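You operate a simulated robot arm through the tools that you are given. There is no shell and no other tool. Be economical: measure what you need, move in short steps, check, and stop when the job is done.

You are at the controls of a simulated robot arm. One attempt, no reset.

JOB
Shim the pinion block until its end play reads 0.0 mm.
Fine: push the white plunger to read the play, slide in only the shims that make it up, tighten the green shim knob and push the plunger again.

It is judged by the outcome, as a careful person would: the job done as asked, and still so three seconds after it is handed in. It fails if anything else is knocked over, pushed out of place, dropped, spilled or broken.

ROBOT AND FRAMES
A 6-joint arm with a two-finger parallel gripper, fixed in place. Base frame: the origin is at the foot of the arm, x ahead of it, y to its left, z up; the work surface is at about z = 0. Readings come in cm, degrees, newtons and seconds.
With the tool pointing down near the work surface it reaches from about 12 to 50 cm from the base axis. Its first joint turns from -72.0 to 72.0 degrees. Payload 0.65 kg.
Tool frame: the origin (TCP) lies between the finger pads and is the grasp point; the fingertips stand 2.5 cm ahead of it; z points along the fingers, y is the line along which they close. The gripper opens to 7.6 cm. The fingers are 1.8 cm wide and 1 cm thick; the gripper's body (3.6 by 7.8 cm) begins 4.5 cm behind the TCP.
Orientation is that of the tool frame in the base frame, as a unit quaternion [x, y, z, w]. With the fingers straight down and closing along the base's y, the tool's x points along the base's -x, its y along +y and its z along -z.

CONTROLS
- The arm moves only by the tool arm_command. Its argument "increments" is a list of rows, each a list of 6 numbers: the shift along the tool's x, y, z in cm, then the turn, a rotation vector about the tool's x, y, z in degrees. In form: [[x, y, z, rx, ry, rz], ...]. A call has 1 to 20 rows; each row is the pose to reach, as a shift and turn from the pose commanded when the call began, along the tool's axes at that moment. "gripper" is the gripper command, from -1 (shut) to 1 (fully open), values between in proportion, set as the call begins (left out, the last holds). Each row takes 0.2 s and may step no farther than 5 cm and 8.6 degrees from the row before; otherwise, or with a gripper value out of range, the whole call is refused. Where a pose cannot be reached the arm comes as near as it can. A force on the tool above 70 N (or 10 N above the force at the start of the call, whichever is more), or a blocked arm, ends the call early, and 0.2 s more pass. Each finger travels about 10.8 cm/s and halts on what it meets, pressing with about 43 N; the grip force reading is that of the motor and also rises with nothing between the fingers. The clock runs only during rows and for 0.2 s after the last one: add rows that repeat a pose to give the fingers time. It gives the time, the measured TCP pose, the force on the tool (base axes), the opening and the grip force at its end, in the units of the frame above (readings bear some noise), with the torque about the TCP (base axes, N m) and any sound that the robot's microphone picked up, and new pictures: "pictures" is both (left out), scene, wrist or none.
- Cameras (640 x 400 px; columns grow to the right, rows downward): "scene" is fixed at [7.99, 29.71, 41.09]; the picture's right is [-0.47, -0.88, 0.00], its down [-0.43, 0.23, -0.88] and it looks along [0.77, -0.41, -0.48] (base axes); focal length 214 px, centre (320, 200). "wrist" rides on the gripper at [5.8, 1.1, -8.1] in the tool frame; the picture's right is [-0.18, 0.98, 0.00], its down [-0.75, -0.14, -0.64] and it looks along [-0.63, -0.12, 0.77] (tool axes); focal length 243 px, centre (320, 200). There is no depth. A picture from a camera that has moved, and an enlarged one, comes with that camera's place and axes in the base frame and with its lens.
- inspect(camera, box): a new picture of the part [left, top, right, bottom] of that camera's present view, enlarged. No time passes.
- sign_off(): hands the job in; it is judged then, once.

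Work in short steps. Places have to be worked out from the pictures, the camera data and where the tool is seen: move nearer, look again, correct. Check each grasp and each placing, and mend what went wrong. You have 120 turns and 200 pictures in all, those below and enlarged ones among them. Open the gripper and draw the arm clear of the work before you hand the job in, unless the task says otherwise; then end with one line.

The tools are called after "Request:" as name(argument=value, ...) on one line, values as JSON. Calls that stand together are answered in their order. arm_command: Moves the arm, as the interface text tells. Its arguments: {"type":"object","properties":{"increments":{"type":"array","items":{"type":"array","items":{"type":"number"}}},"gripper":{"type":"number"},"pictures":{"type":"string","enum":["both","scene","wrist","none"]}},"required":["increments"]} The other tools are called the same way: inspect (camera, box) takes an enlarged picture of a part of a camera's view; sign_off () hands the job in.

At the start:

```text
clock: 0.0
ee_pos: [29.14, 2.75, 33.83]
tool_rot: [0.001, 1.0, 0.0, 0.0]
force: [0.3, 0.3, 0.3]
torque: [0.01, 0.0, 0.01]
gripper_width: 7.6
grasp_force: 0.0
```

scene: 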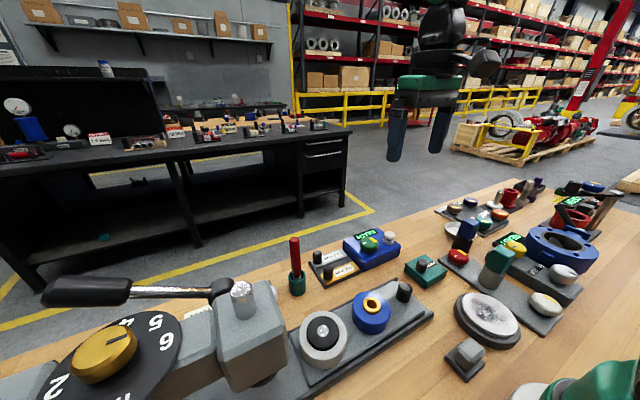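
wrist: 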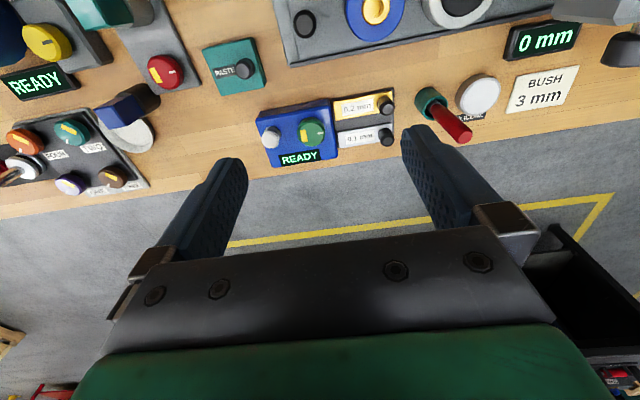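

I see the blue block with a white plunger, a green knob, a READY display and two shim slides (0.2 and 0.1 mm). I'll enlarge both views.

Request:
inspect(camera="wrist", box=[180, 80, 500, 280])

Request:
inspect(camera="scene", box=[280, 210, 460, 320])

```text
2.00 times, centred on (340, 180) of wrist
camera zoom: at [23.28, 3.85, 42.04], right [0.18, 0.98, 0.0], down [0.75, -0.14, 0.64], along [0.63, -0.12, -0.76], focal length 485 px, centre (280, 240)
```

zoom: 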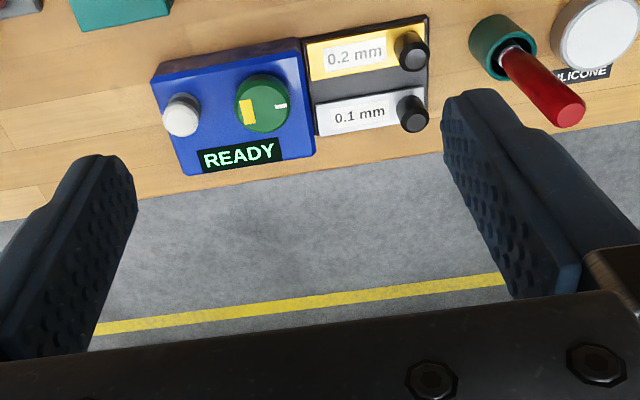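

```text
3.56 times, centred on (370, 265) of scene
camera zoom: at [7.99, 29.71, 41.09], right [-0.47, -0.88, 0.0], down [-0.43, 0.23, -0.88], along [0.77, -0.41, -0.48], focal length 763 px, centre (142, -31)
```

zoom: 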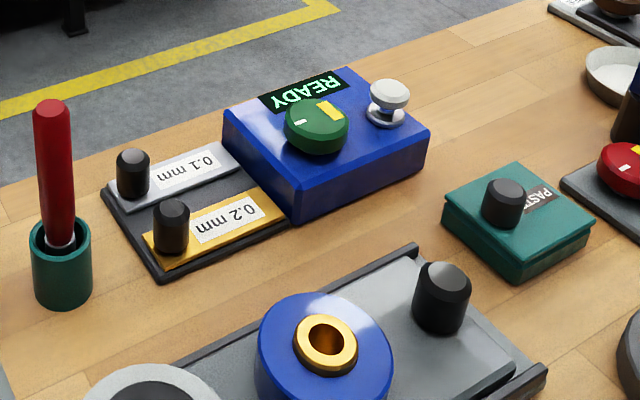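

The plunger triangulates to about (38.8, -7.2, top z≈6), the green knob to (39.3, -0.8), and the shim knobs to (38.4, 11.5) for 0.2 and (43.8, 11.5) for 0.1. I'll close the gripper and move above the plunger.

Request:
arm_command(increments=[[-2.4, -2.5, 3, 0, 0, 0], [-4.8, -5, 6, 0, 0, 0], [-7.2, -7.5, 9, 0, 0, 0], [-9.66, -9.95, 12, 0, 0, 0], [-9.66, -9.95, 16, 0, 0, 0], [-9.66, -9.95, 20, 0, 0, 0], [-9.66, -9.95, 20, 0, 0, 0]], gripper=-1)

```text
clock: 1.6
ee_pos: [38.86, -7.37, 14.01]
tool_rot: [0.001, 1.0, 0.0, 0.001]
force: [0.6, 0.4, -0.5]
torque: [-0.02, -0.02, 0.0]
gripper_width: 0.0
grasp_force: 24.1
camera wrist: at [33.15, -6.23, 22.05], right [0.18, 0.98, 0.0], down [0.75, -0.14, 0.64], along [0.63, -0.12, -0.76], focal length 243 px, centre (320, 200)
```

scene: 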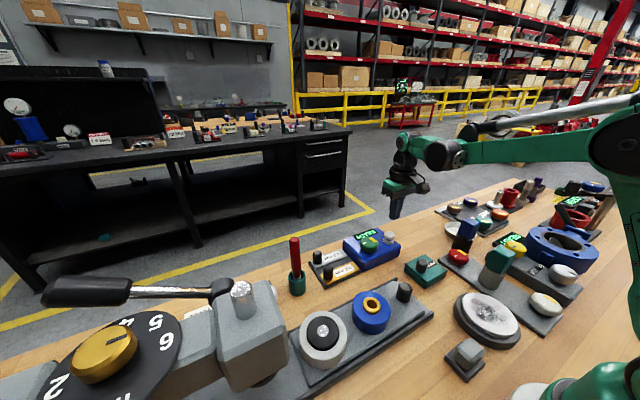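
wrist: 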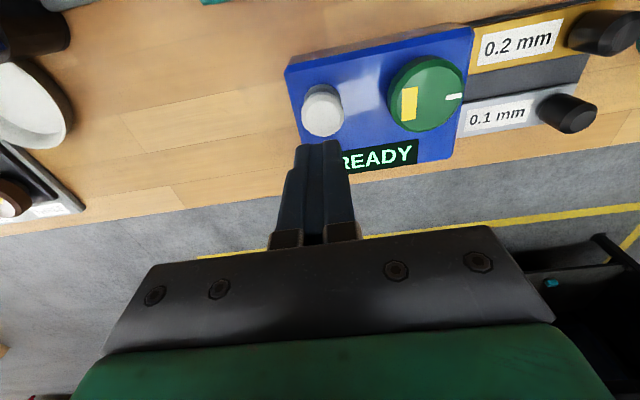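

Aligned within a few mm (plunger ≈ (38.9, -7.2)). Descending to a little above the plunger.

Request:
arm_command(increments=[[0, 0.15, 2.5, 0, 0, 0], [0, 0.15, 4.8, 0, 0, 0], [0, 0.15, 4.8, 0, 0, 0]], pictures="none")

Request:
inspect(camera="scene", box=[300, 190, 460, 290])

Request:
inspect(camera="wrist", box=[220, 0, 540, 200])

```text
clock: 2.4
ee_pos: [38.84, -7.22, 9.02]
tool_rot: [0.0, 1.0, 0.0, 0.001]
force: [0.5, -0.6, 1.8]
torque: [0.0, -0.01, 0.02]
gripper_width: 0.0
grasp_force: 23.9
```

```text
4.00 times, centred on (380, 240) of scene
camera zoom: at [7.98, 29.71, 41.09], right [-0.47, -0.88, 0.0], down [-0.43, 0.23, -0.88], along [0.77, -0.41, -0.48], focal length 858 px, centre (80, 40)
```

zoom: 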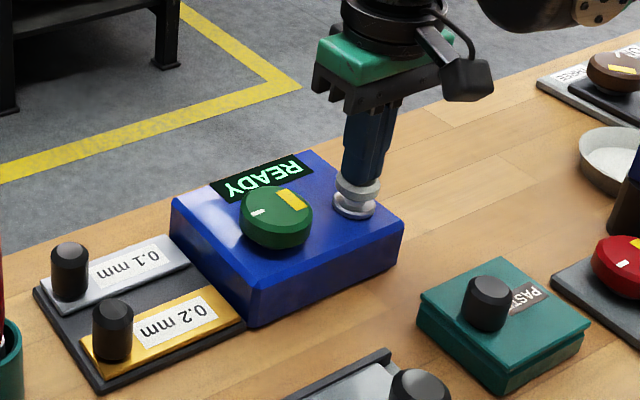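

```text
2.00 times, centred on (380, 100) of wrist
camera zoom: at [33.1, -5.96, 17.13], right [0.18, 0.98, 0.0], down [0.75, -0.14, 0.64], along [0.63, -0.12, -0.76], focal length 485 px, centre (200, 400)
```

zoom: 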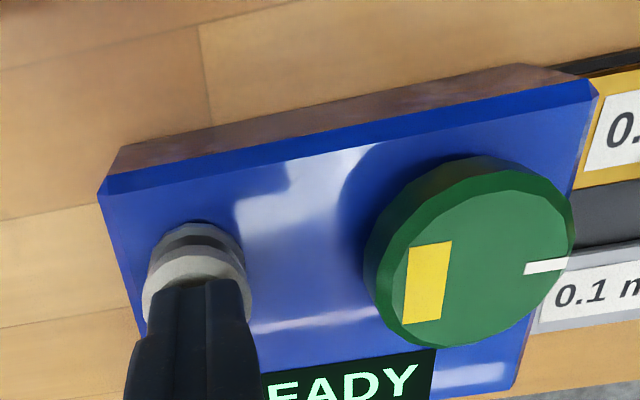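

The tip is nearly on the plunger. Pressing 0.6 cm down in small steps.

Request:
arm_command(increments=[[0, 0, 0.2, 0, 0, 0], [0, 0, 0.4, 0, 0, 0], [0, 0, 0.6, 0, 0, 0], [0, 0, 0.6, 0, 0, 0]], pictures="none")

Request:
inspect(camera="scene", box=[300, 190, 460, 290])

```text
clock: 3.4
ee_pos: [38.8, -7.11, 8.44]
tool_rot: [0.0, 1.0, 0.001, 0.001]
force: [6.0, 0.3, 13.2]
torque: [-0.02, -0.09, 0.02]
gripper_width: 0.0
grasp_force: 23.7
heard: click
```

```text
4.00 times, centred on (380, 240) of scene
camera zoom: at [7.98, 29.71, 41.09], right [-0.47, -0.88, 0.0], down [-0.43, 0.23, -0.88], along [0.77, -0.41, -0.48], focal length 858 px, centre (80, 40)
```

zoom: 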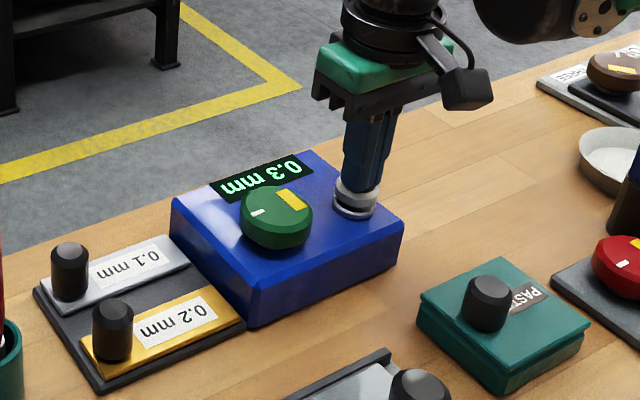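

A click, and the display reads 0.3 mm (upside down from here). I'll lift off and verify it in the wrist view.

Request:
arm_command(increments=[[0, 0, -3, 0, 0, 0], [0, 0, -6, 0, 0, 0], [0, 0, -6, 0, 0, 0]], pictures="wrist")

Request:
inspect(camera="scene", box=[300, 210, 420, 285])

```text
clock: 4.2
ee_pos: [38.68, -7.05, 14.48]
tool_rot: [0.0, 1.0, 0.001, 0.0]
force: [-0.7, 0.3, 0.0]
torque: [0.04, -0.02, 0.01]
gripper_width: 0.0
grasp_force: 23.3
camera wrist: at [32.95, -5.9, 22.56], right [0.18, 0.98, 0.0], down [0.75, -0.14, 0.64], along [0.63, -0.12, -0.76], focal length 243 px, centre (320, 200)
```

wrist: 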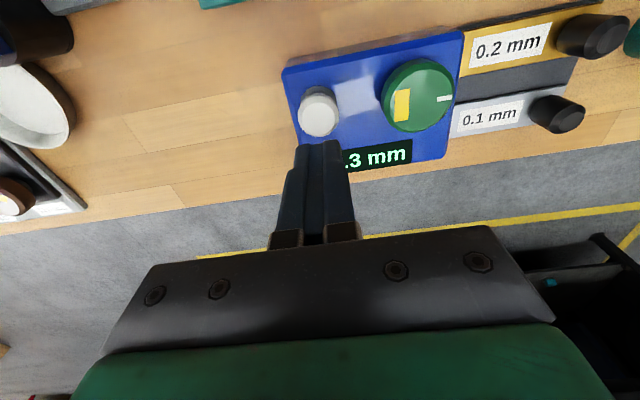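

```text
5.33 times, centred on (360, 248) of scene
camera zoom: at [7.99, 29.71, 41.09], right [-0.47, -0.88, 0.0], down [-0.43, 0.23, -0.88], along [0.77, -0.41, -0.48], focal length 1144 px, centre (107, -53)
```

zoom: 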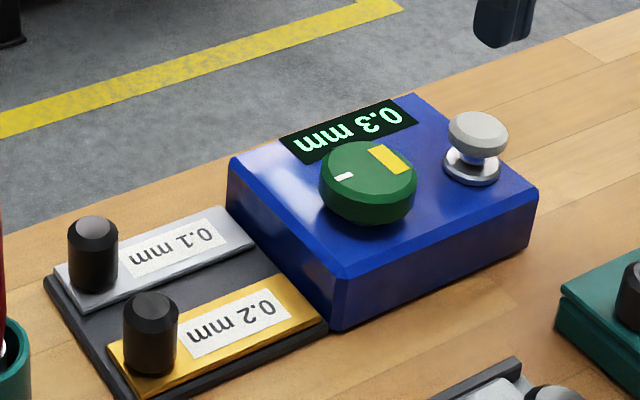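

The play is 0.3 mm, so both shims (0.2 + 0.1) are needed. I'll rise, turn the gripper 90° so the fingers close along x, with the camera on the −y side clear of the tall red handle, and open it near the shim knobs.

Request:
arm_command(increments=[[0, 0, -1, 0, 0, -8.2], [0, 1.5, -2, 0, 0, -16.4], [0, 3, -3, 0, 0, -24.6], [0, 5, -4, 0, 0, -32.8], [0, 7, -4, 0, 0, -41], [0, 9, -4, 0, 0, -49.2], [0, 11, -4, 0, 0, -57.4], [0.1, 13, -4, 0, 0, -65.6], [0.2, 15, -4, 0, 0, -73.8], [0.28, 17, -4, 0, 0, -82], [0.28, 18.4, -4, 0, 0, -90], [0.28, 18.4, -4, 0, 0, -90]], gripper=0.2)

```text
clock: 6.8
ee_pos: [38.34, 11.34, 18.37]
tool_rot: [0.708, -0.707, 0.0, -0.001]
force: [-0.6, 0.3, -0.1]
torque: [0.02, 0.0, 0.02]
gripper_width: 4.57
grasp_force: 0.0
camera wrist: at [37.35, 5.56, 26.57], right [-0.98, 0.18, 0.0], down [0.14, 0.75, 0.64], along [0.12, 0.63, -0.77], focal length 243 px, centre (320, 200)
```

scene: 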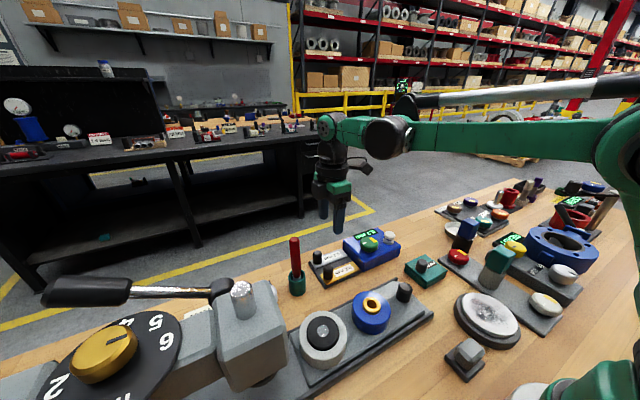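
wrist: 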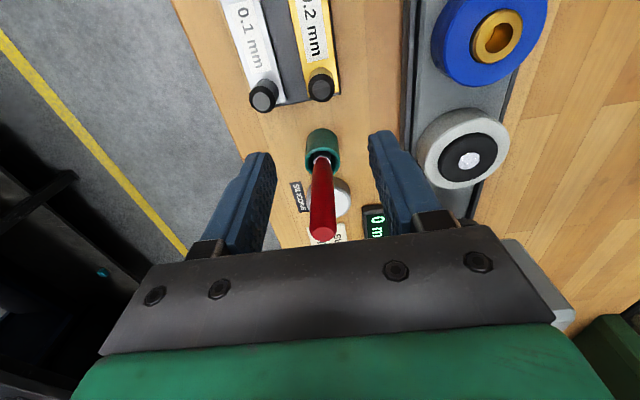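

Refined: the 0.2 knob is at (38.4, 11.75), the 0.1 knob at (43.7, 11.7). Lowering over the 0.2 knob to just around its top.

Request:
arm_command(increments=[[-0.4, -0.1, 4, 0, 0, 0], [-0.4, -0.1, 8, 0, 0, 0], [-0.4, -0.1, 11.7, 0, 0, 0], [-0.4, -0.1, 11.7, 0, 0, 0]], pictures="wrist")

Request:
inspect(camera="scene", box=[270, 200, 430, 300])

```text
clock: 7.8
ee_pos: [38.3, 12.01, 6.88]
tool_rot: [-0.707, 0.707, 0.0, 0.0]
force: [-0.6, -0.1, -0.4]
torque: [-0.01, -0.01, 0.01]
gripper_width: 4.55
grasp_force: 0.2
camera wrist: at [37.31, 6.16, 14.97], right [-0.98, 0.18, 0.0], down [0.14, 0.75, 0.64], along [0.12, 0.63, -0.77], focal length 243 px, centre (320, 200)
```

wrist: 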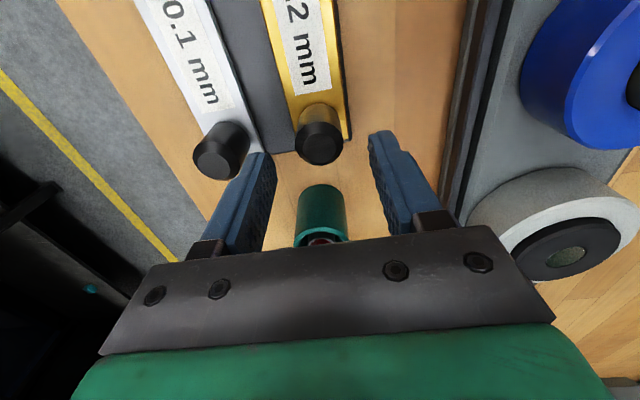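

```text
4.00 times, centred on (350, 250) of scene
camera zoom: at [7.99, 29.71, 41.09], right [-0.47, -0.88, 0.0], down [-0.43, 0.23, -0.88], along [0.77, -0.41, -0.48], focal length 858 px, centre (200, 0)
```

zoom: 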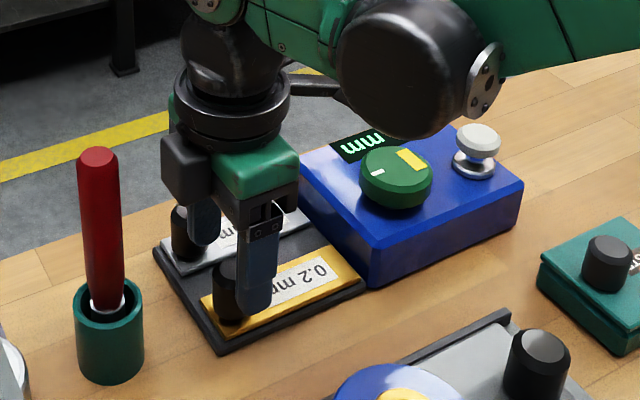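

The knob sits midway between the fingers. Lowering to z≈4.7 and closing on it.

Request:
arm_command(increments=[[0.35, 0, 1, 0, 0, 0], [0.35, 0, 2.15, 0, 0, 0], [0.35, 0, 2.15, 0, 0, 0]], pictures="none")

Request:
arm_command(increments=[[0, 0, 0, 0, 0, 0], [0, 0, 0, 0, 0, 0], [0, 0, 0, 0, 0, 0]], gripper=-0.6)

```text
clock: 8.6
ee_pos: [38.31, 11.43, 4.83]
tool_rot: [-0.707, 0.708, -0.001, 0.001]
force: [0.3, 1.1, -0.1]
torque: [0.02, -0.01, -0.01]
gripper_width: 4.57
grasp_force: 0.0
```

```text
clock: 9.4
ee_pos: [38.41, 11.65, 4.79]
tool_rot: [0.708, -0.707, 0.0, 0.0]
force: [-13.9, -1.6, -4.7]
torque: [-0.08, 0.14, 0.04]
gripper_width: 2.54
grasp_force: 6.6
camera wrist: at [37.37, 5.72, 12.85], right [-0.98, 0.18, 0.0], down [0.14, 0.75, 0.64], along [0.12, 0.63, -0.77], focal length 243 px, centre (320, 200)
```

scene: 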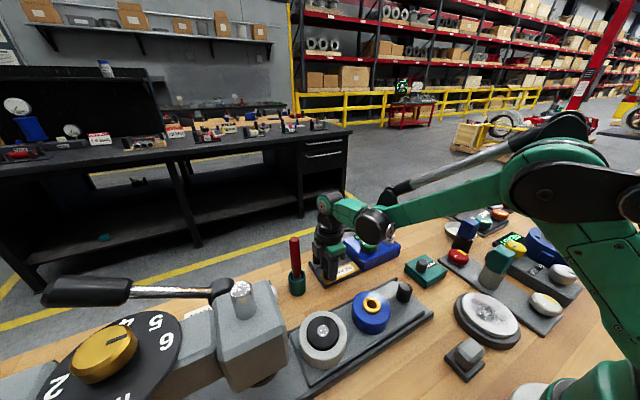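
wrist: 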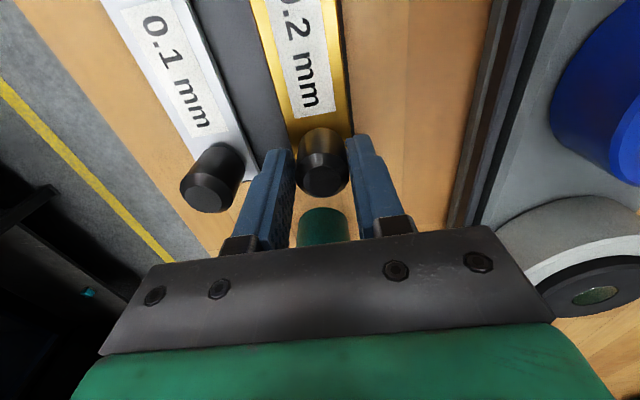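

The −x finger is pressing while a small gap remains on the other side, so the knob is ~0.2 cm toward −x. I'll re-centre and see whether the side force goes away.

Request:
arm_command(increments=[[0, 0.1, 0, 0, 0, 0], [0, 0.2, 0, 0, 0, 0], [0, 0.2, 0, 0, 0, 0]], pictures="none")

```text
clock: 10.2
ee_pos: [38.27, 11.37, 4.73]
tool_rot: [-0.707, 0.707, 0.0, 0.001]
force: [-6.4, 0.8, 6.2]
torque: [0.43, 0.48, 0.07]
gripper_width: 2.38
grasp_force: 39.7
```

Now gripped firmly (2.38 cm). Sliding toward the block (−y, tool +x).

Request:
arm_command(increments=[[0.4, 0, 0, 0, 0, 0], [0.8, 0, 0, 0, 0, 0], [1.2, 0, 0, 0, 0, 0], [1.6, 0, 0, 0, 0, 0], [2.0, 0, 0, 0, 0, 0], [2.0, 0, 0, 0, 0, 0]])

```text
clock: 11.6
ee_pos: [38.24, 9.38, 4.71]
tool_rot: [0.707, -0.707, 0.0, 0.0]
force: [-13.2, 0.3, 2.5]
torque: [0.61, 0.59, 0.01]
gripper_width: 2.34
grasp_force: 40.0
camera wrist: at [37.3, 3.61, 12.82], right [-0.98, 0.18, 0.0], down [0.14, 0.75, 0.64], along [0.12, 0.63, -0.77], focal length 243 px, centre (320, 200)
```

scene: 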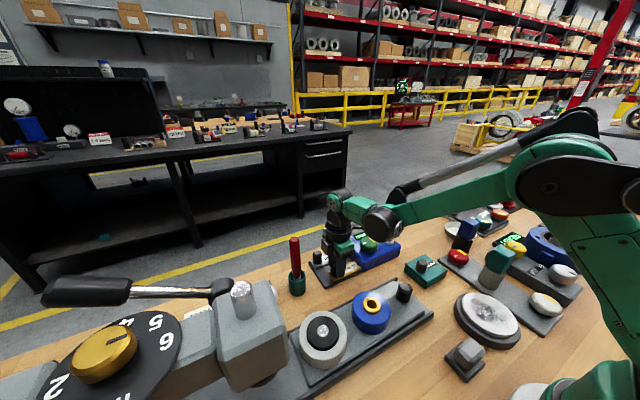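
wrist: 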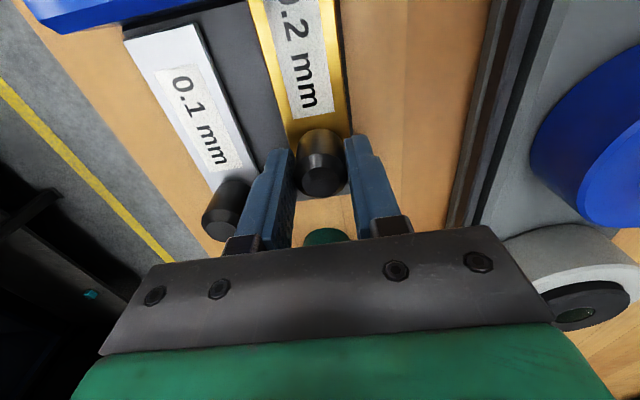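

It slid 2 cm smoothly. Continuing, listening for a click or a stop.

Request:
arm_command(increments=[[0.4, -0.05, 0, 0, 0, 0], [0.8, -0.1, 0, 0, 0, 0], [1.2, -0.1, 0, 0, 0, 0], [1.6, -0.1, 0, 0, 0, 0], [2.0, -0.1, 0, 0, 0, 0], [2.0, -0.1, 0, 0, 0, 0]], pictures="wrist")

```text
clock: 13.0
ee_pos: [38.39, 7.51, 4.68]
tool_rot: [0.708, -0.707, -0.004, 0.0]
force: [-47.0, 27.3, -9.0]
torque: [0.32, -0.25, 0.07]
gripper_width: 2.39
grasp_force: 39.8
camera wrist: at [37.39, 1.75, 12.71], right [-0.98, 0.18, 0.01], down [0.14, 0.75, 0.65], along [0.11, 0.64, -0.76], focal length 243 px, centre (320, 200)
```

wrist: 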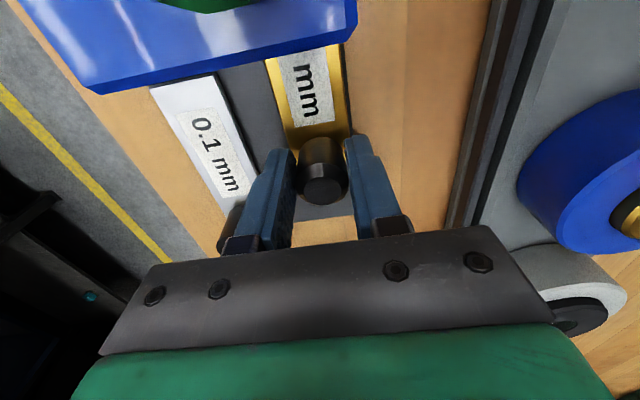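

Side force rose, so the rail wants the tool toward −x; there's also +27 N against the push. I'll relax the tool sideways by 0.4 cm and read again before pushing further.

Request:
arm_command(increments=[[-0.1, 0.2, 0, 0, 0, 0], [-0.1, 0.3, 0, 0, 0, 0], [-0.1, 0.3, 0, 0, 0, 0]], pictures="none")

Request:
inspect(camera="scene", box=[270, 200, 430, 300])

```text
clock: 13.8
ee_pos: [38.28, 7.54, 4.72]
tool_rot: [-0.706, 0.708, -0.001, 0.003]
force: [10.7, 27.9, 0.9]
torque: [0.29, 0.51, 0.01]
gripper_width: 2.37
grasp_force: 39.8
```

```text
4.00 times, centred on (350, 250) of scene
camera zoom: at [7.99, 29.71, 41.1], right [-0.47, -0.88, 0.0], down [-0.43, 0.23, -0.88], along [0.77, -0.41, -0.48], focal length 858 px, centre (200, 0)
```

zoom: 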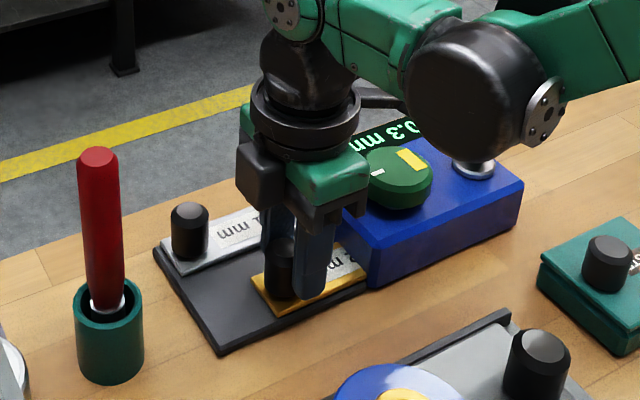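

Side force is nearly gone, with about 28 N remaining on the push. A small extra push will show whether this is the end stop.

Request:
arm_command(increments=[[0.1, -0.05, 0, 0, 0, 0], [0.2, -0.05, 0, 0, 0, 0], [0.2, -0.05, 0, 0, 0, 0]], pictures="none")

```text
clock: 14.6
ee_pos: [38.31, 7.31, 4.63]
tool_rot: [-0.706, 0.708, 0.0, 0.002]
force: [20.1, 26.7, -6.7]
torque: [0.42, 0.38, -0.09]
gripper_width: 2.37
grasp_force: 39.7
```

Request:
inspect(camera="wrist", box=[200, 0, 440, 250])

```text
1.60 times, centred on (320, 125) of wrist
camera zoom: at [37.26, 1.5, 12.74], right [-0.98, 0.19, 0.0], down [0.14, 0.75, 0.65], along [0.12, 0.63, -0.76], focal length 388 px, centre (320, 320)
```

zoom: 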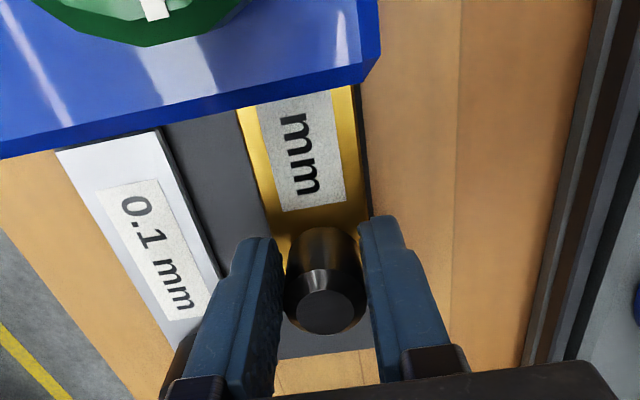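

The knob has shifted ~0.3 cm back in the grip, so the fingers are slipping, probably at the end stop. I'll release, rise and look at it.

Request:
arm_command(increments=[[0, 0, 0, 0, 0, 0], [0, 0, 0, 0, 0, 0], [0, 0, -2.5, 0, 0, 0], [0, 0, -5, 0, 0, 0], [-3, 0, -5, 0, 0, 0], [-3, 0, -5, 0, 0, 0]], gripper=0.2, pictures="wrist")

Request:
inspect(camera="scene", box=[270, 200, 430, 300])

```text
clock: 16.0
ee_pos: [38.19, 10.47, 9.65]
tool_rot: [-0.707, 0.707, -0.001, 0.001]
force: [-0.3, 0.1, -1.0]
torque: [-0.02, -0.01, 0.01]
gripper_width: 4.52
grasp_force: 0.2
camera wrist: at [37.16, 4.61, 17.84], right [-0.98, 0.18, 0.0], down [0.14, 0.75, 0.64], along [0.12, 0.63, -0.77], focal length 243 px, centre (320, 200)
```

wrist: 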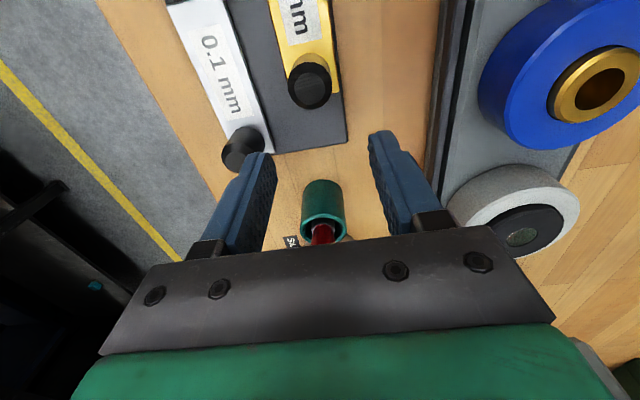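

```text
4.00 times, centred on (350, 250) of scene
camera zoom: at [7.99, 29.71, 41.09], right [-0.47, -0.88, 0.0], down [-0.43, 0.23, -0.88], along [0.77, -0.41, -0.48], focal length 858 px, centre (200, 0)
```

zoom: 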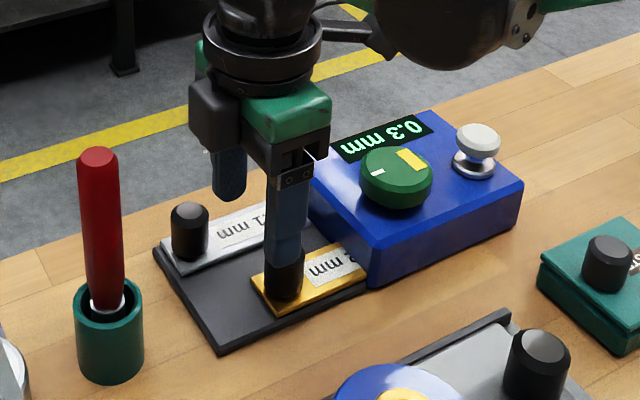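

The knob is now at about y = 8.1 (started at 11.7). I'll close the fingers, lower behind it and push to confirm it is fully home.

Request:
arm_command(increments=[[-0.5, 0, 0, 0, 0, 0], [-0.5, -0.1, 0, 0, 0, 0], [-0.5, -0.1, 2.5, 0, 0, 0], [-0.5, -0.1, 4.9, 0, 0, 0], [-0.1, -0.1, 4.9, 0, 0, 0], [0.2, -0.1, 4.9, 0, 0, 0], [0.5, -0.1, 4.9, 0, 0, 0], [0.5, -0.1, 4.9, 0, 0, 0]], gripper=-1, pictures="wrist")

```text
clock: 17.8
ee_pos: [38.23, 10.13, 4.88]
tool_rot: [0.709, -0.706, -0.004, -0.005]
force: [11.2, 55.1, -2.5]
torque: [0.29, -0.39, 0.08]
gripper_width: 0.03
grasp_force: 23.4
camera wrist: at [37.29, 4.24, 12.92], right [-0.98, 0.18, 0.0], down [0.14, 0.75, 0.65], along [0.12, 0.64, -0.76], focal length 243 px, centre (320, 200)
```

wrist: 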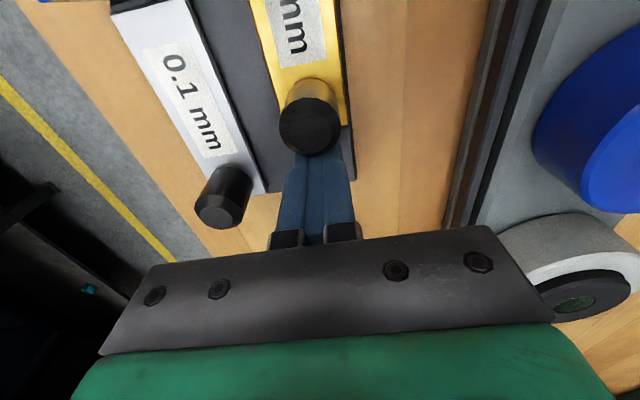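

A solid 55 N stop with the knob at y≈8.1, so the 0.2 shim is fully home. Now backing off, rising and moving behind the 0.1 knob.

Request:
arm_command(increments=[[-0.5, 0, 0, 0, 0, 0], [-0.5, 0, -4.5, 0, 0, 0], [-2.5, -2.7, -5, 0, 0, 0], [-4.6, -5.4, -5, 0, 0, 0], [-4.6, -5.4, -5, 0, 0, 0]], pictures="wrist")

Request:
inspect(camera="scene", box=[270, 200, 430, 300])

```text
clock: 19.0
ee_pos: [43.59, 14.57, 9.83]
tool_rot: [-0.706, 0.708, -0.001, 0.0]
force: [0.1, 0.5, -0.1]
torque: [-0.01, -0.04, 0.01]
gripper_width: 0.0
grasp_force: 23.4
camera wrist: at [42.63, 8.7, 17.99], right [-0.98, 0.19, 0.0], down [0.14, 0.75, 0.64], along [0.12, 0.63, -0.77], focal length 243 px, centre (320, 200)
```

wrist: 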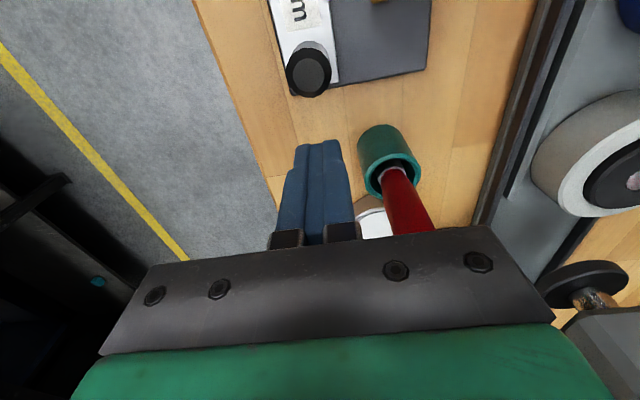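

```text
4.00 times, centred on (350, 250) of scene
camera zoom: at [7.99, 29.71, 41.09], right [-0.47, -0.88, 0.0], down [-0.43, 0.23, -0.88], along [0.77, -0.41, -0.48], focal length 858 px, centre (200, 0)
```

zoom: 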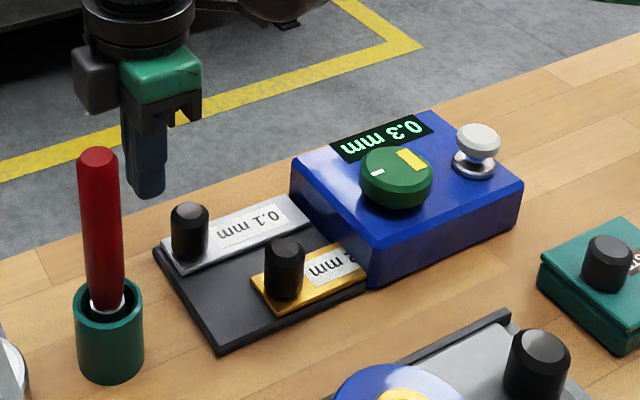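

The 0.1 knob is at about (43.9, 11.8), and the fingers are clear behind it. Lowering and pushing it in by the same travel, to tool y≈10.1.

Request:
arm_command(increments=[[0, -0.2, 2.5, 0, 0, 0], [0, -0.2, 5.0, 0, 0, 0], [0.5, -0.2, 5, 0, 0, 0], [1.0, -0.2, 5, 0, 0, 0], [1.5, -0.2, 5, 0, 0, 0], [2.0, -0.2, 5, 0, 0, 0], [2.5, -0.2, 5, 0, 0, 0], [3.0, -0.2, 5, 0, 0, 0], [3.0, -0.2, 5, 0, 0, 0]], pictures="wrist")

Request:
inspect(camera="scene", box=[270, 200, 430, 300])

```text
clock: 21.0
ee_pos: [43.91, 11.32, 4.87]
tool_rot: [-0.707, 0.708, 0.0, 0.001]
force: [-0.2, 0.9, -0.8]
torque: [0.02, 0.01, 0.04]
gripper_width: 0.0
grasp_force: 23.2
camera wrist: at [42.89, 5.55, 12.97], right [-0.98, 0.19, 0.0], down [0.14, 0.75, 0.64], along [0.12, 0.63, -0.77], focal length 243 px, centre (320, 200)
```

wrist: 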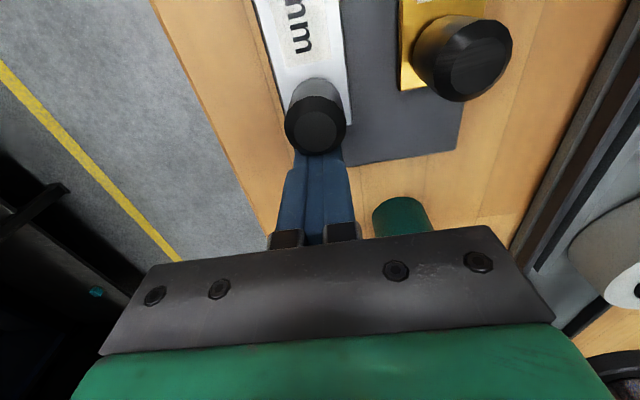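

```text
4.00 times, centred on (350, 250) of scene
camera zoom: at [7.99, 29.71, 41.09], right [-0.47, -0.88, 0.0], down [-0.43, 0.23, -0.88], along [0.77, -0.41, -0.48], focal length 858 px, centre (200, 0)
```

zoom: 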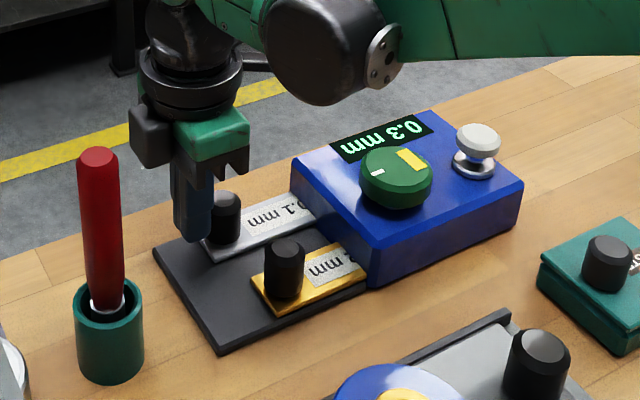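

Sliding easily. Pushing the remaining ~1.2–1.4 cm to the stop.

Request:
arm_command(increments=[[0.4, 0, 0, 0, 0, 0], [0.8, 0, 0, 0, 0, 0], [1.1, 0, 0, 0, 0, 0], [1.3, 0, 0, 0, 0, 0], [1.45, 0, 0, 0, 0, 0], [1.6, 0, 0, 0, 0, 0], [1.6, 0, 0, 0, 0, 0]], pictures="none")

Request:
inspect(camera="scene", box=[270, 200, 430, 300])

```text
clock: 22.6
ee_pos: [43.82, 10.22, 4.73]
tool_rot: [0.71, -0.704, -0.002, -0.005]
force: [18.2, 50.4, 3.9]
torque: [0.15, -0.11, 0.11]
gripper_width: 0.01
grasp_force: 24.1
```

```text
4.00 times, centred on (350, 250) of scene
camera zoom: at [7.98, 29.71, 41.1], right [-0.47, -0.88, 0.0], down [-0.43, 0.23, -0.88], along [0.77, -0.41, -0.48], focal length 858 px, centre (200, 0)
```

zoom: 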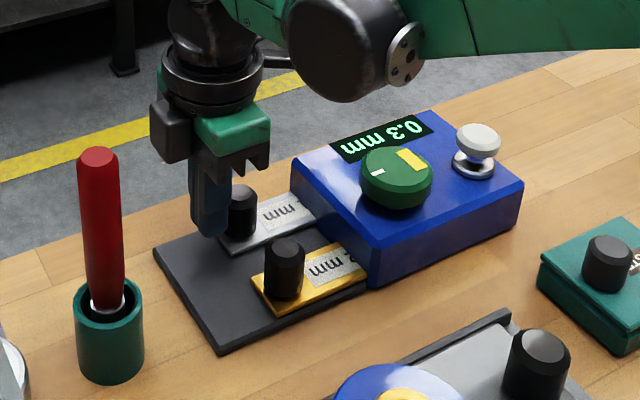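

Both shims are at their stops (50 N, the same position). Now backing off, rising and going over the green knob at ≈(39.3, −0.8), with the fingers opening along x.

Request:
arm_command(increments=[[-0.5, 0, 0, 0, 0, 0], [-0.5, 0, -4.5, 0, 0, 0], [-0.5, 0, -9, 0, 0, 0], [3, 1.5, -9, 0, 0, 0], [6.5, 3, -9, 0, 0, 0], [10.9, 4.5, -9, 0, 0, 0], [10.9, 4.5, -9, 0, 0, 0]], gripper=-1, pictures="wrist")

Request:
inspect(camera="scene", box=[300, 210, 420, 285])

```text
clock: 24.2
ee_pos: [39.41, -1.02, 14.03]
tool_rot: [0.707, -0.707, 0.0, -0.001]
force: [0.6, 0.0, -1.0]
torque: [-0.02, -0.01, 0.0]
gripper_width: 0.0
grasp_force: 23.5
camera wrist: at [38.4, -6.72, 22.16], right [-0.98, 0.18, 0.0], down [0.14, 0.75, 0.64], along [0.12, 0.63, -0.77], focal length 243 px, centre (320, 200)
```

wrist: 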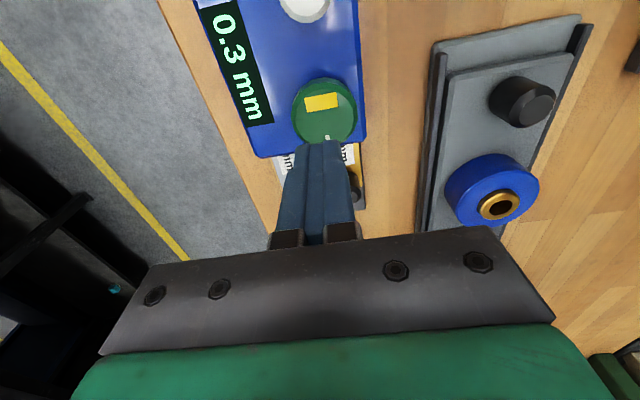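

```text
5.33 times, centred on (360, 248) of scene
camera zoom: at [7.99, 29.71, 41.09], right [-0.47, -0.88, 0.0], down [-0.43, 0.23, -0.88], along [0.77, -0.41, -0.48], focal length 1144 px, centre (107, -53)
```

zoom: 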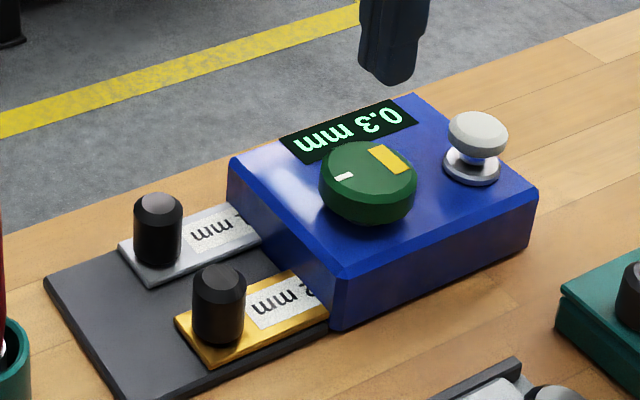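

Knob centre ≈(39.2, −0.95), top z≈5.7, diameter ≈4.4. Opening to 6 cm and lowering around it.

Request:
arm_command(increments=[[0, 0.2, 0, 0, 0, 0], [0, 0.2, 0, 0, 0, 0], [0, 0.2, 0, 0, 0, 0], [0, 0.2, 3, 0, 0, 0], [0, 0.2, 6, 0, 0, 0], [0, 0.2, 6.6, 0, 0, 0], [0, 0.2, 6.6, 0, 0, 0]], gripper=0.58, pictures="wrist")

Request:
inspect(camera="scene", box=[300, 210, 420, 285])

```text
clock: 25.8
ee_pos: [39.04, -1.0, 7.28]
tool_rot: [0.707, -0.707, 0.001, 0.0]
force: [-0.2, -0.1, 0.4]
torque: [0.01, 0.03, -0.01]
gripper_width: 6.01
grasp_force: 0.0
camera wrist: at [38.05, -6.79, 15.38], right [-0.98, 0.18, 0.0], down [0.14, 0.75, 0.64], along [0.12, 0.63, -0.77], focal length 243 px, centre (320, 200)
```

wrist: 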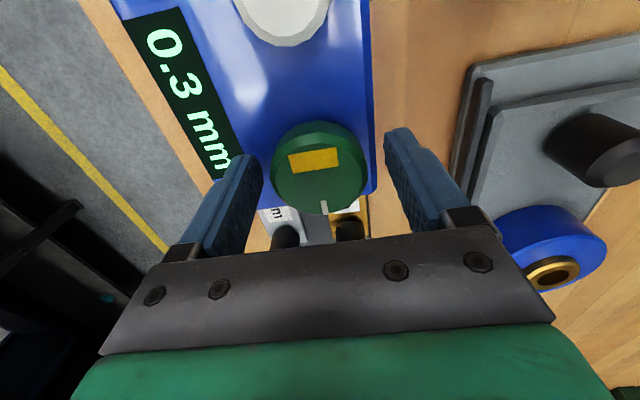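

```text
5.33 times, centred on (360, 248) of scene
camera zoom: at [7.99, 29.71, 41.09], right [-0.47, -0.88, 0.0], down [-0.43, 0.23, -0.88], along [0.77, -0.41, -0.48], focal length 1144 px, centre (107, -53)
```

zoom: 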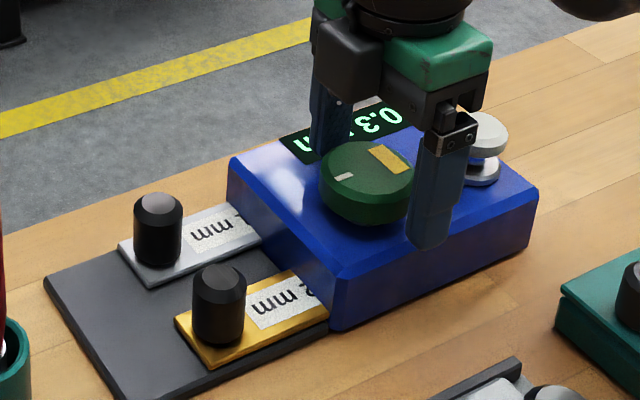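

Fingers straddle the knob and the tips are below its top. Nudging +x 0.12 and closing.

Request:
arm_command(increments=[[-0.1, -0.12, 0, 0, 0, 0], [-0.1, -0.12, 0, 0, 0, 0], [-0.1, -0.12, 0, 0, 0, 0]], gripper=-0.2, pictures="wrist")

```text
clock: 26.6
ee_pos: [39.08, -1.08, 7.34]
tool_rot: [-0.706, 0.708, 0.0, -0.001]
force: [-19.4, -11.2, -10.6]
torque: [0.24, 0.01, 0.03]
gripper_width: 4.4
grasp_force: 44.9
camera wrist: at [38.2, -6.77, 15.41], right [-0.98, 0.19, 0.0], down [0.14, 0.75, 0.64], along [0.12, 0.63, -0.77], focal length 243 px, centre (320, 200)
```

wrist: 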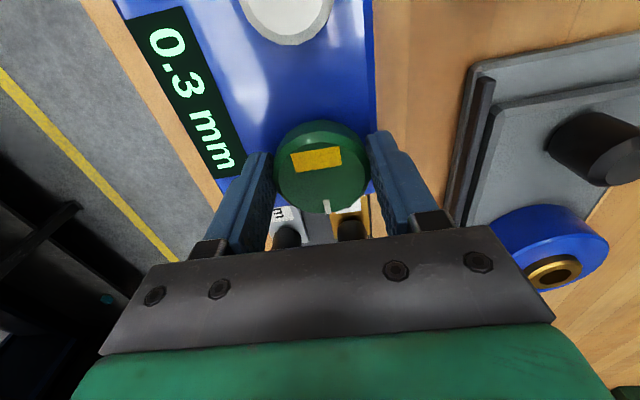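

Gripped at 4.4 cm. Turning clockwise as seen from above (tool +z) by 32°, with a small side relief.

Request:
arm_command(increments=[[0, 0.1, 0, 0, 0, 8], [0, 0.1, 0, 0, 0, 16], [0, 0.1, 0, 0, 0, 24], [0, 0.1, 0, 0, 0, 32], [0, 0.1, 0, 0, 0, 32]], pictures="wrist")

```text
clock: 27.8
ee_pos: [38.88, -0.87, 7.35]
tool_rot: [-0.484, 0.875, 0.003, -0.002]
force: [-46.2, 7.3, 25.0]
torque: [0.78, 0.36, 0.14]
gripper_width: 4.41
grasp_force: 45.2
camera wrist: at [35.17, -5.27, 15.4], right [-0.73, 0.68, 0.01], down [0.53, 0.56, 0.64], along [0.43, 0.47, -0.77], focal length 243 px, centre (320, 200)
```

wrist: 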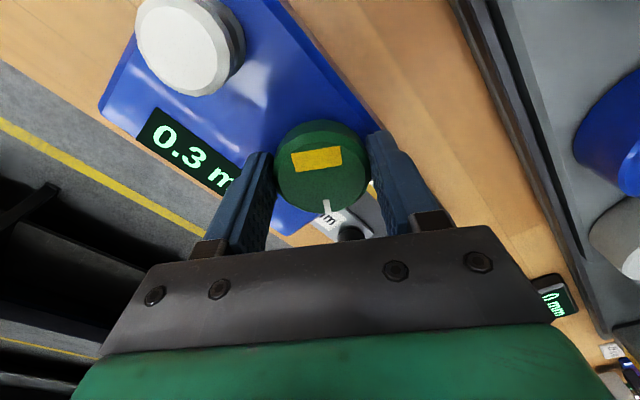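

The knob is turning with the gripper at little torque. I'll ease the sideways load and continue 48° more.

Request:
arm_command(increments=[[0.1, 0.17, -0.05, 0, 0, 8], [0.1, 0.17, -0.05, 0, 0, 16], [0.1, 0.17, -0.05, 0, 0, 24], [0.1, 0.17, -0.05, 0, 0, 32], [0.1, 0.17, -0.05, 0, 0, 40], [0.1, 0.17, -0.05, 0, 0, 48], [0.1, 0.17, -0.05, 0, 0, 48]], pictures="wrist")

```text
clock: 29.4
ee_pos: [38.93, -0.64, 7.28]
tool_rot: [-0.087, 0.996, 0.006, -0.002]
force: [-35.2, 45.7, 4.7]
torque: [0.59, 0.5, 0.16]
gripper_width: 4.39
grasp_force: 45.2
camera wrist: at [33.13, -0.68, 15.35], right [0.01, 1.0, 0.01], down [0.77, -0.01, 0.64], along [0.64, 0.0, -0.77], focal length 243 px, centre (320, 200)
```

wrist: 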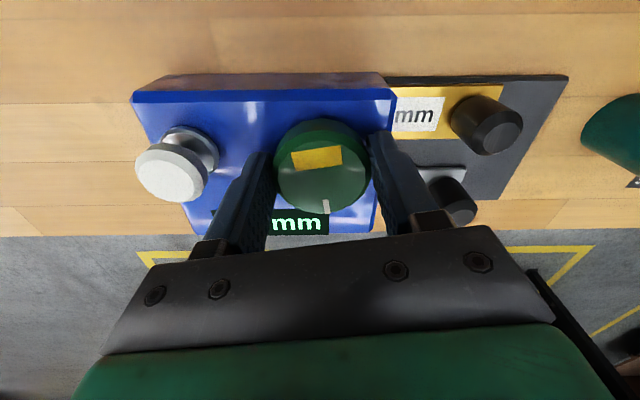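

80° turned with no stop yet. Relieving the load and turning another 40°.

Request:
arm_command(increments=[[0.08, 0.2, 0, 0, 0, 8], [0.08, 0.2, 0, 0, 0, 16], [0.08, 0.2, 0, 0, 0, 24], [0.08, 0.2, 0, 0, 0, 32], [0.08, 0.2, 0, 0, 0, 40], [0.08, 0.2, 0, 0, 0, 40]], pictures="wrist")

```text
clock: 30.8
ee_pos: [38.94, -0.53, 7.29]
tool_rot: [0.259, 0.966, 0.004, 0.0]
force: [-4.4, 43.0, -24.9]
torque: [0.23, 0.16, 0.05]
gripper_width: 4.41
grasp_force: 44.9
camera wrist: at [34.52, 3.33, 15.36], right [0.65, 0.76, 0.01], down [0.58, -0.5, 0.64], along [0.49, -0.41, -0.77], focal length 243 px, centre (320, 200)
```

wrist: 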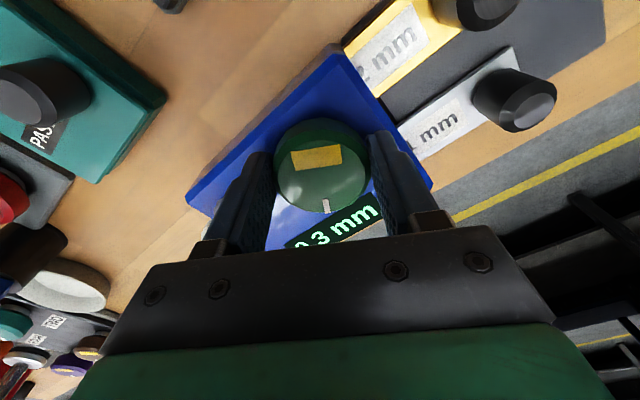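

120° so far and still free. Continuing another 56° with relief in +y, watching the torque for a stop.

Request:
arm_command(increments=[[0.12, 0.2, 0.05, 0, 0, 8], [0.12, 0.2, 0.05, 0, 0, 16], [0.12, 0.2, 0.05, 0, 0, 24], [0.12, 0.2, 0.05, 0, 0, 32], [0.12, 0.2, 0.05, 0, 0, 40], [0.12, 0.2, 0.05, 0, 0, 48], [0.12, 0.2, 0.05, 0, 0, 56], [0.12, 0.2, 0.05, 0, 0, 56]], pictures="wrist")

```text
clock: 32.6
ee_pos: [39.15, -0.44, 7.15]
tool_rot: [0.682, 0.731, 0.008, 0.004]
force: [56.9, 33.7, 4.4]
torque: [0.3, -0.45, 0.81]
gripper_width: 4.47
grasp_force: 44.5
camera wrist: at [39.8, 5.45, 15.3], right [0.99, -0.12, 0.02], down [-0.1, -0.76, 0.64], along [-0.06, -0.63, -0.77], focal length 243 px, centre (320, 200)
```

wrist: 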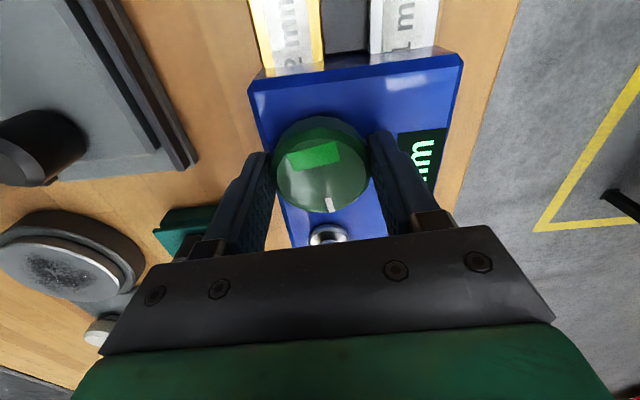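

The indicator turned from yellow to green and the torque rose to 0.8 N·m, so the knob is tight. Releasing and rising.

Request:
arm_command(increments=[[0, 0, 0, 0, 0, 0], [0, 0, 0, 0, 0, 0], [0, 0, -3, 0, 0, 0], [0, 0, -6.5, 0, 0, 0], [0, 0, -6.5, 0, 0, 0]], gripper=0.58, pictures="wrist")

Request:
inspect(camera="scene", box=[270, 200, 430, 300])

```text
clock: 33.8
ee_pos: [38.81, -0.72, 13.92]
tool_rot: [0.682, 0.731, 0.001, 0.0]
force: [0.6, 0.7, -0.6]
torque: [0.03, 0.03, 0.03]
gripper_width: 6.01
grasp_force: 0.1
camera wrist: at [39.6, 5.24, 21.93], right [0.99, -0.12, 0.0], down [-0.09, -0.76, 0.64], along [-0.07, -0.64, -0.77], focal length 243 px, centre (320, 200)
```

wrist: 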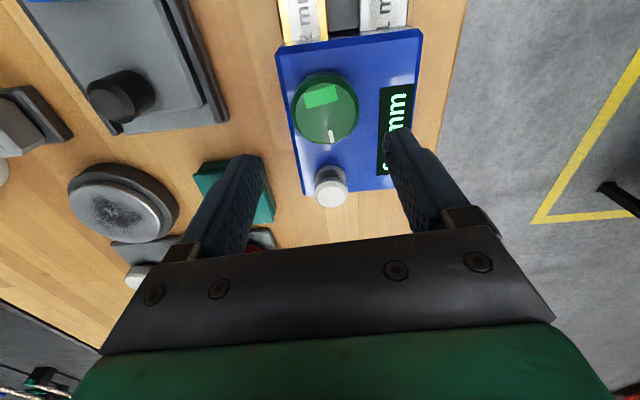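

```text
4.00 times, centred on (350, 250) of scene
camera zoom: at [7.99, 29.71, 41.09], right [-0.47, -0.88, 0.0], down [-0.43, 0.23, -0.88], along [0.77, -0.41, -0.48], focal length 858 px, centre (200, 0)
```

zoom: 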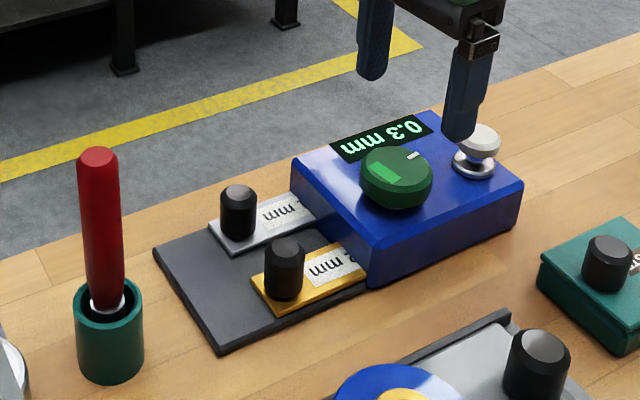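

Knob tight, indicator green, shims in. Moving over the plunger with fingers shut and pressing as before.

Request:
arm_command(increments=[[-2, -0.14, 0, 0, 0, 0], [-4.2, -0.3, 0, 0, 0, 0], [-6.44, -0.42, 0, 0, 0, 0], [-6.44, -0.42, 2.5, 0, 0, 0], [-6.44, -0.42, 4.7, 0, 0, 0], [-6.44, -0.42, 5.0, 0, 0, 0], [-6.44, -0.42, 5.3, 0, 0, 0], [-6.44, -0.42, 5.55, 0, 0, 0], [-6.44, -0.42, 5.55, 0, 0, 0]], gripper=-1, pictures="wrist")

Request:
inspect(camera="scene", box=[270, 200, 430, 300])

```text
clock: 35.6
ee_pos: [39.02, -7.2, 8.57]
tool_rot: [0.683, 0.731, 0.0, 0.001]
force: [-2.1, 0.2, 47.5]
torque: [0.04, 0.06, 0.03]
gripper_width: 0.0
grasp_force: 23.9
heard: click
stopped in row 8: the force on the tool passed its limit at 79 N (the readings are from after the stop); the commanded pose is now the measured one
camera wrist: at [39.74, -1.22, 16.56], right [0.99, -0.12, 0.0], down [-0.09, -0.76, 0.64], along [-0.07, -0.64, -0.77], focal length 243 px, centre (320, 200)
```

wrist: 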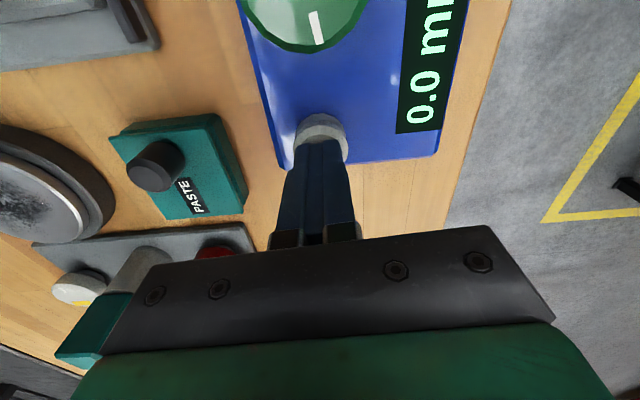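

```text
4.00 times, centred on (350, 250) of scene
camera zoom: at [7.97, 29.71, 41.1], right [-0.47, -0.88, 0.0], down [-0.43, 0.23, -0.88], along [0.77, -0.41, -0.48], focal length 858 px, centre (200, 0)
```

zoom: 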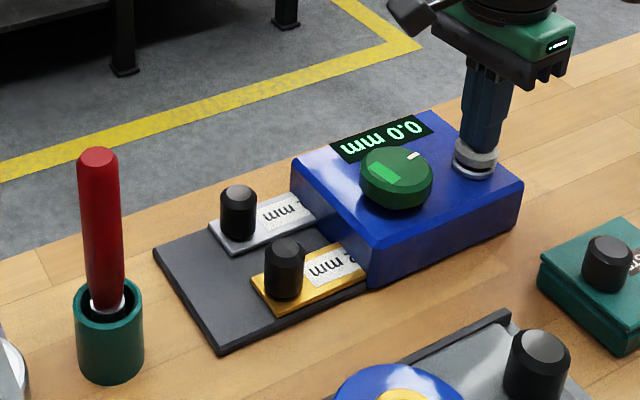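

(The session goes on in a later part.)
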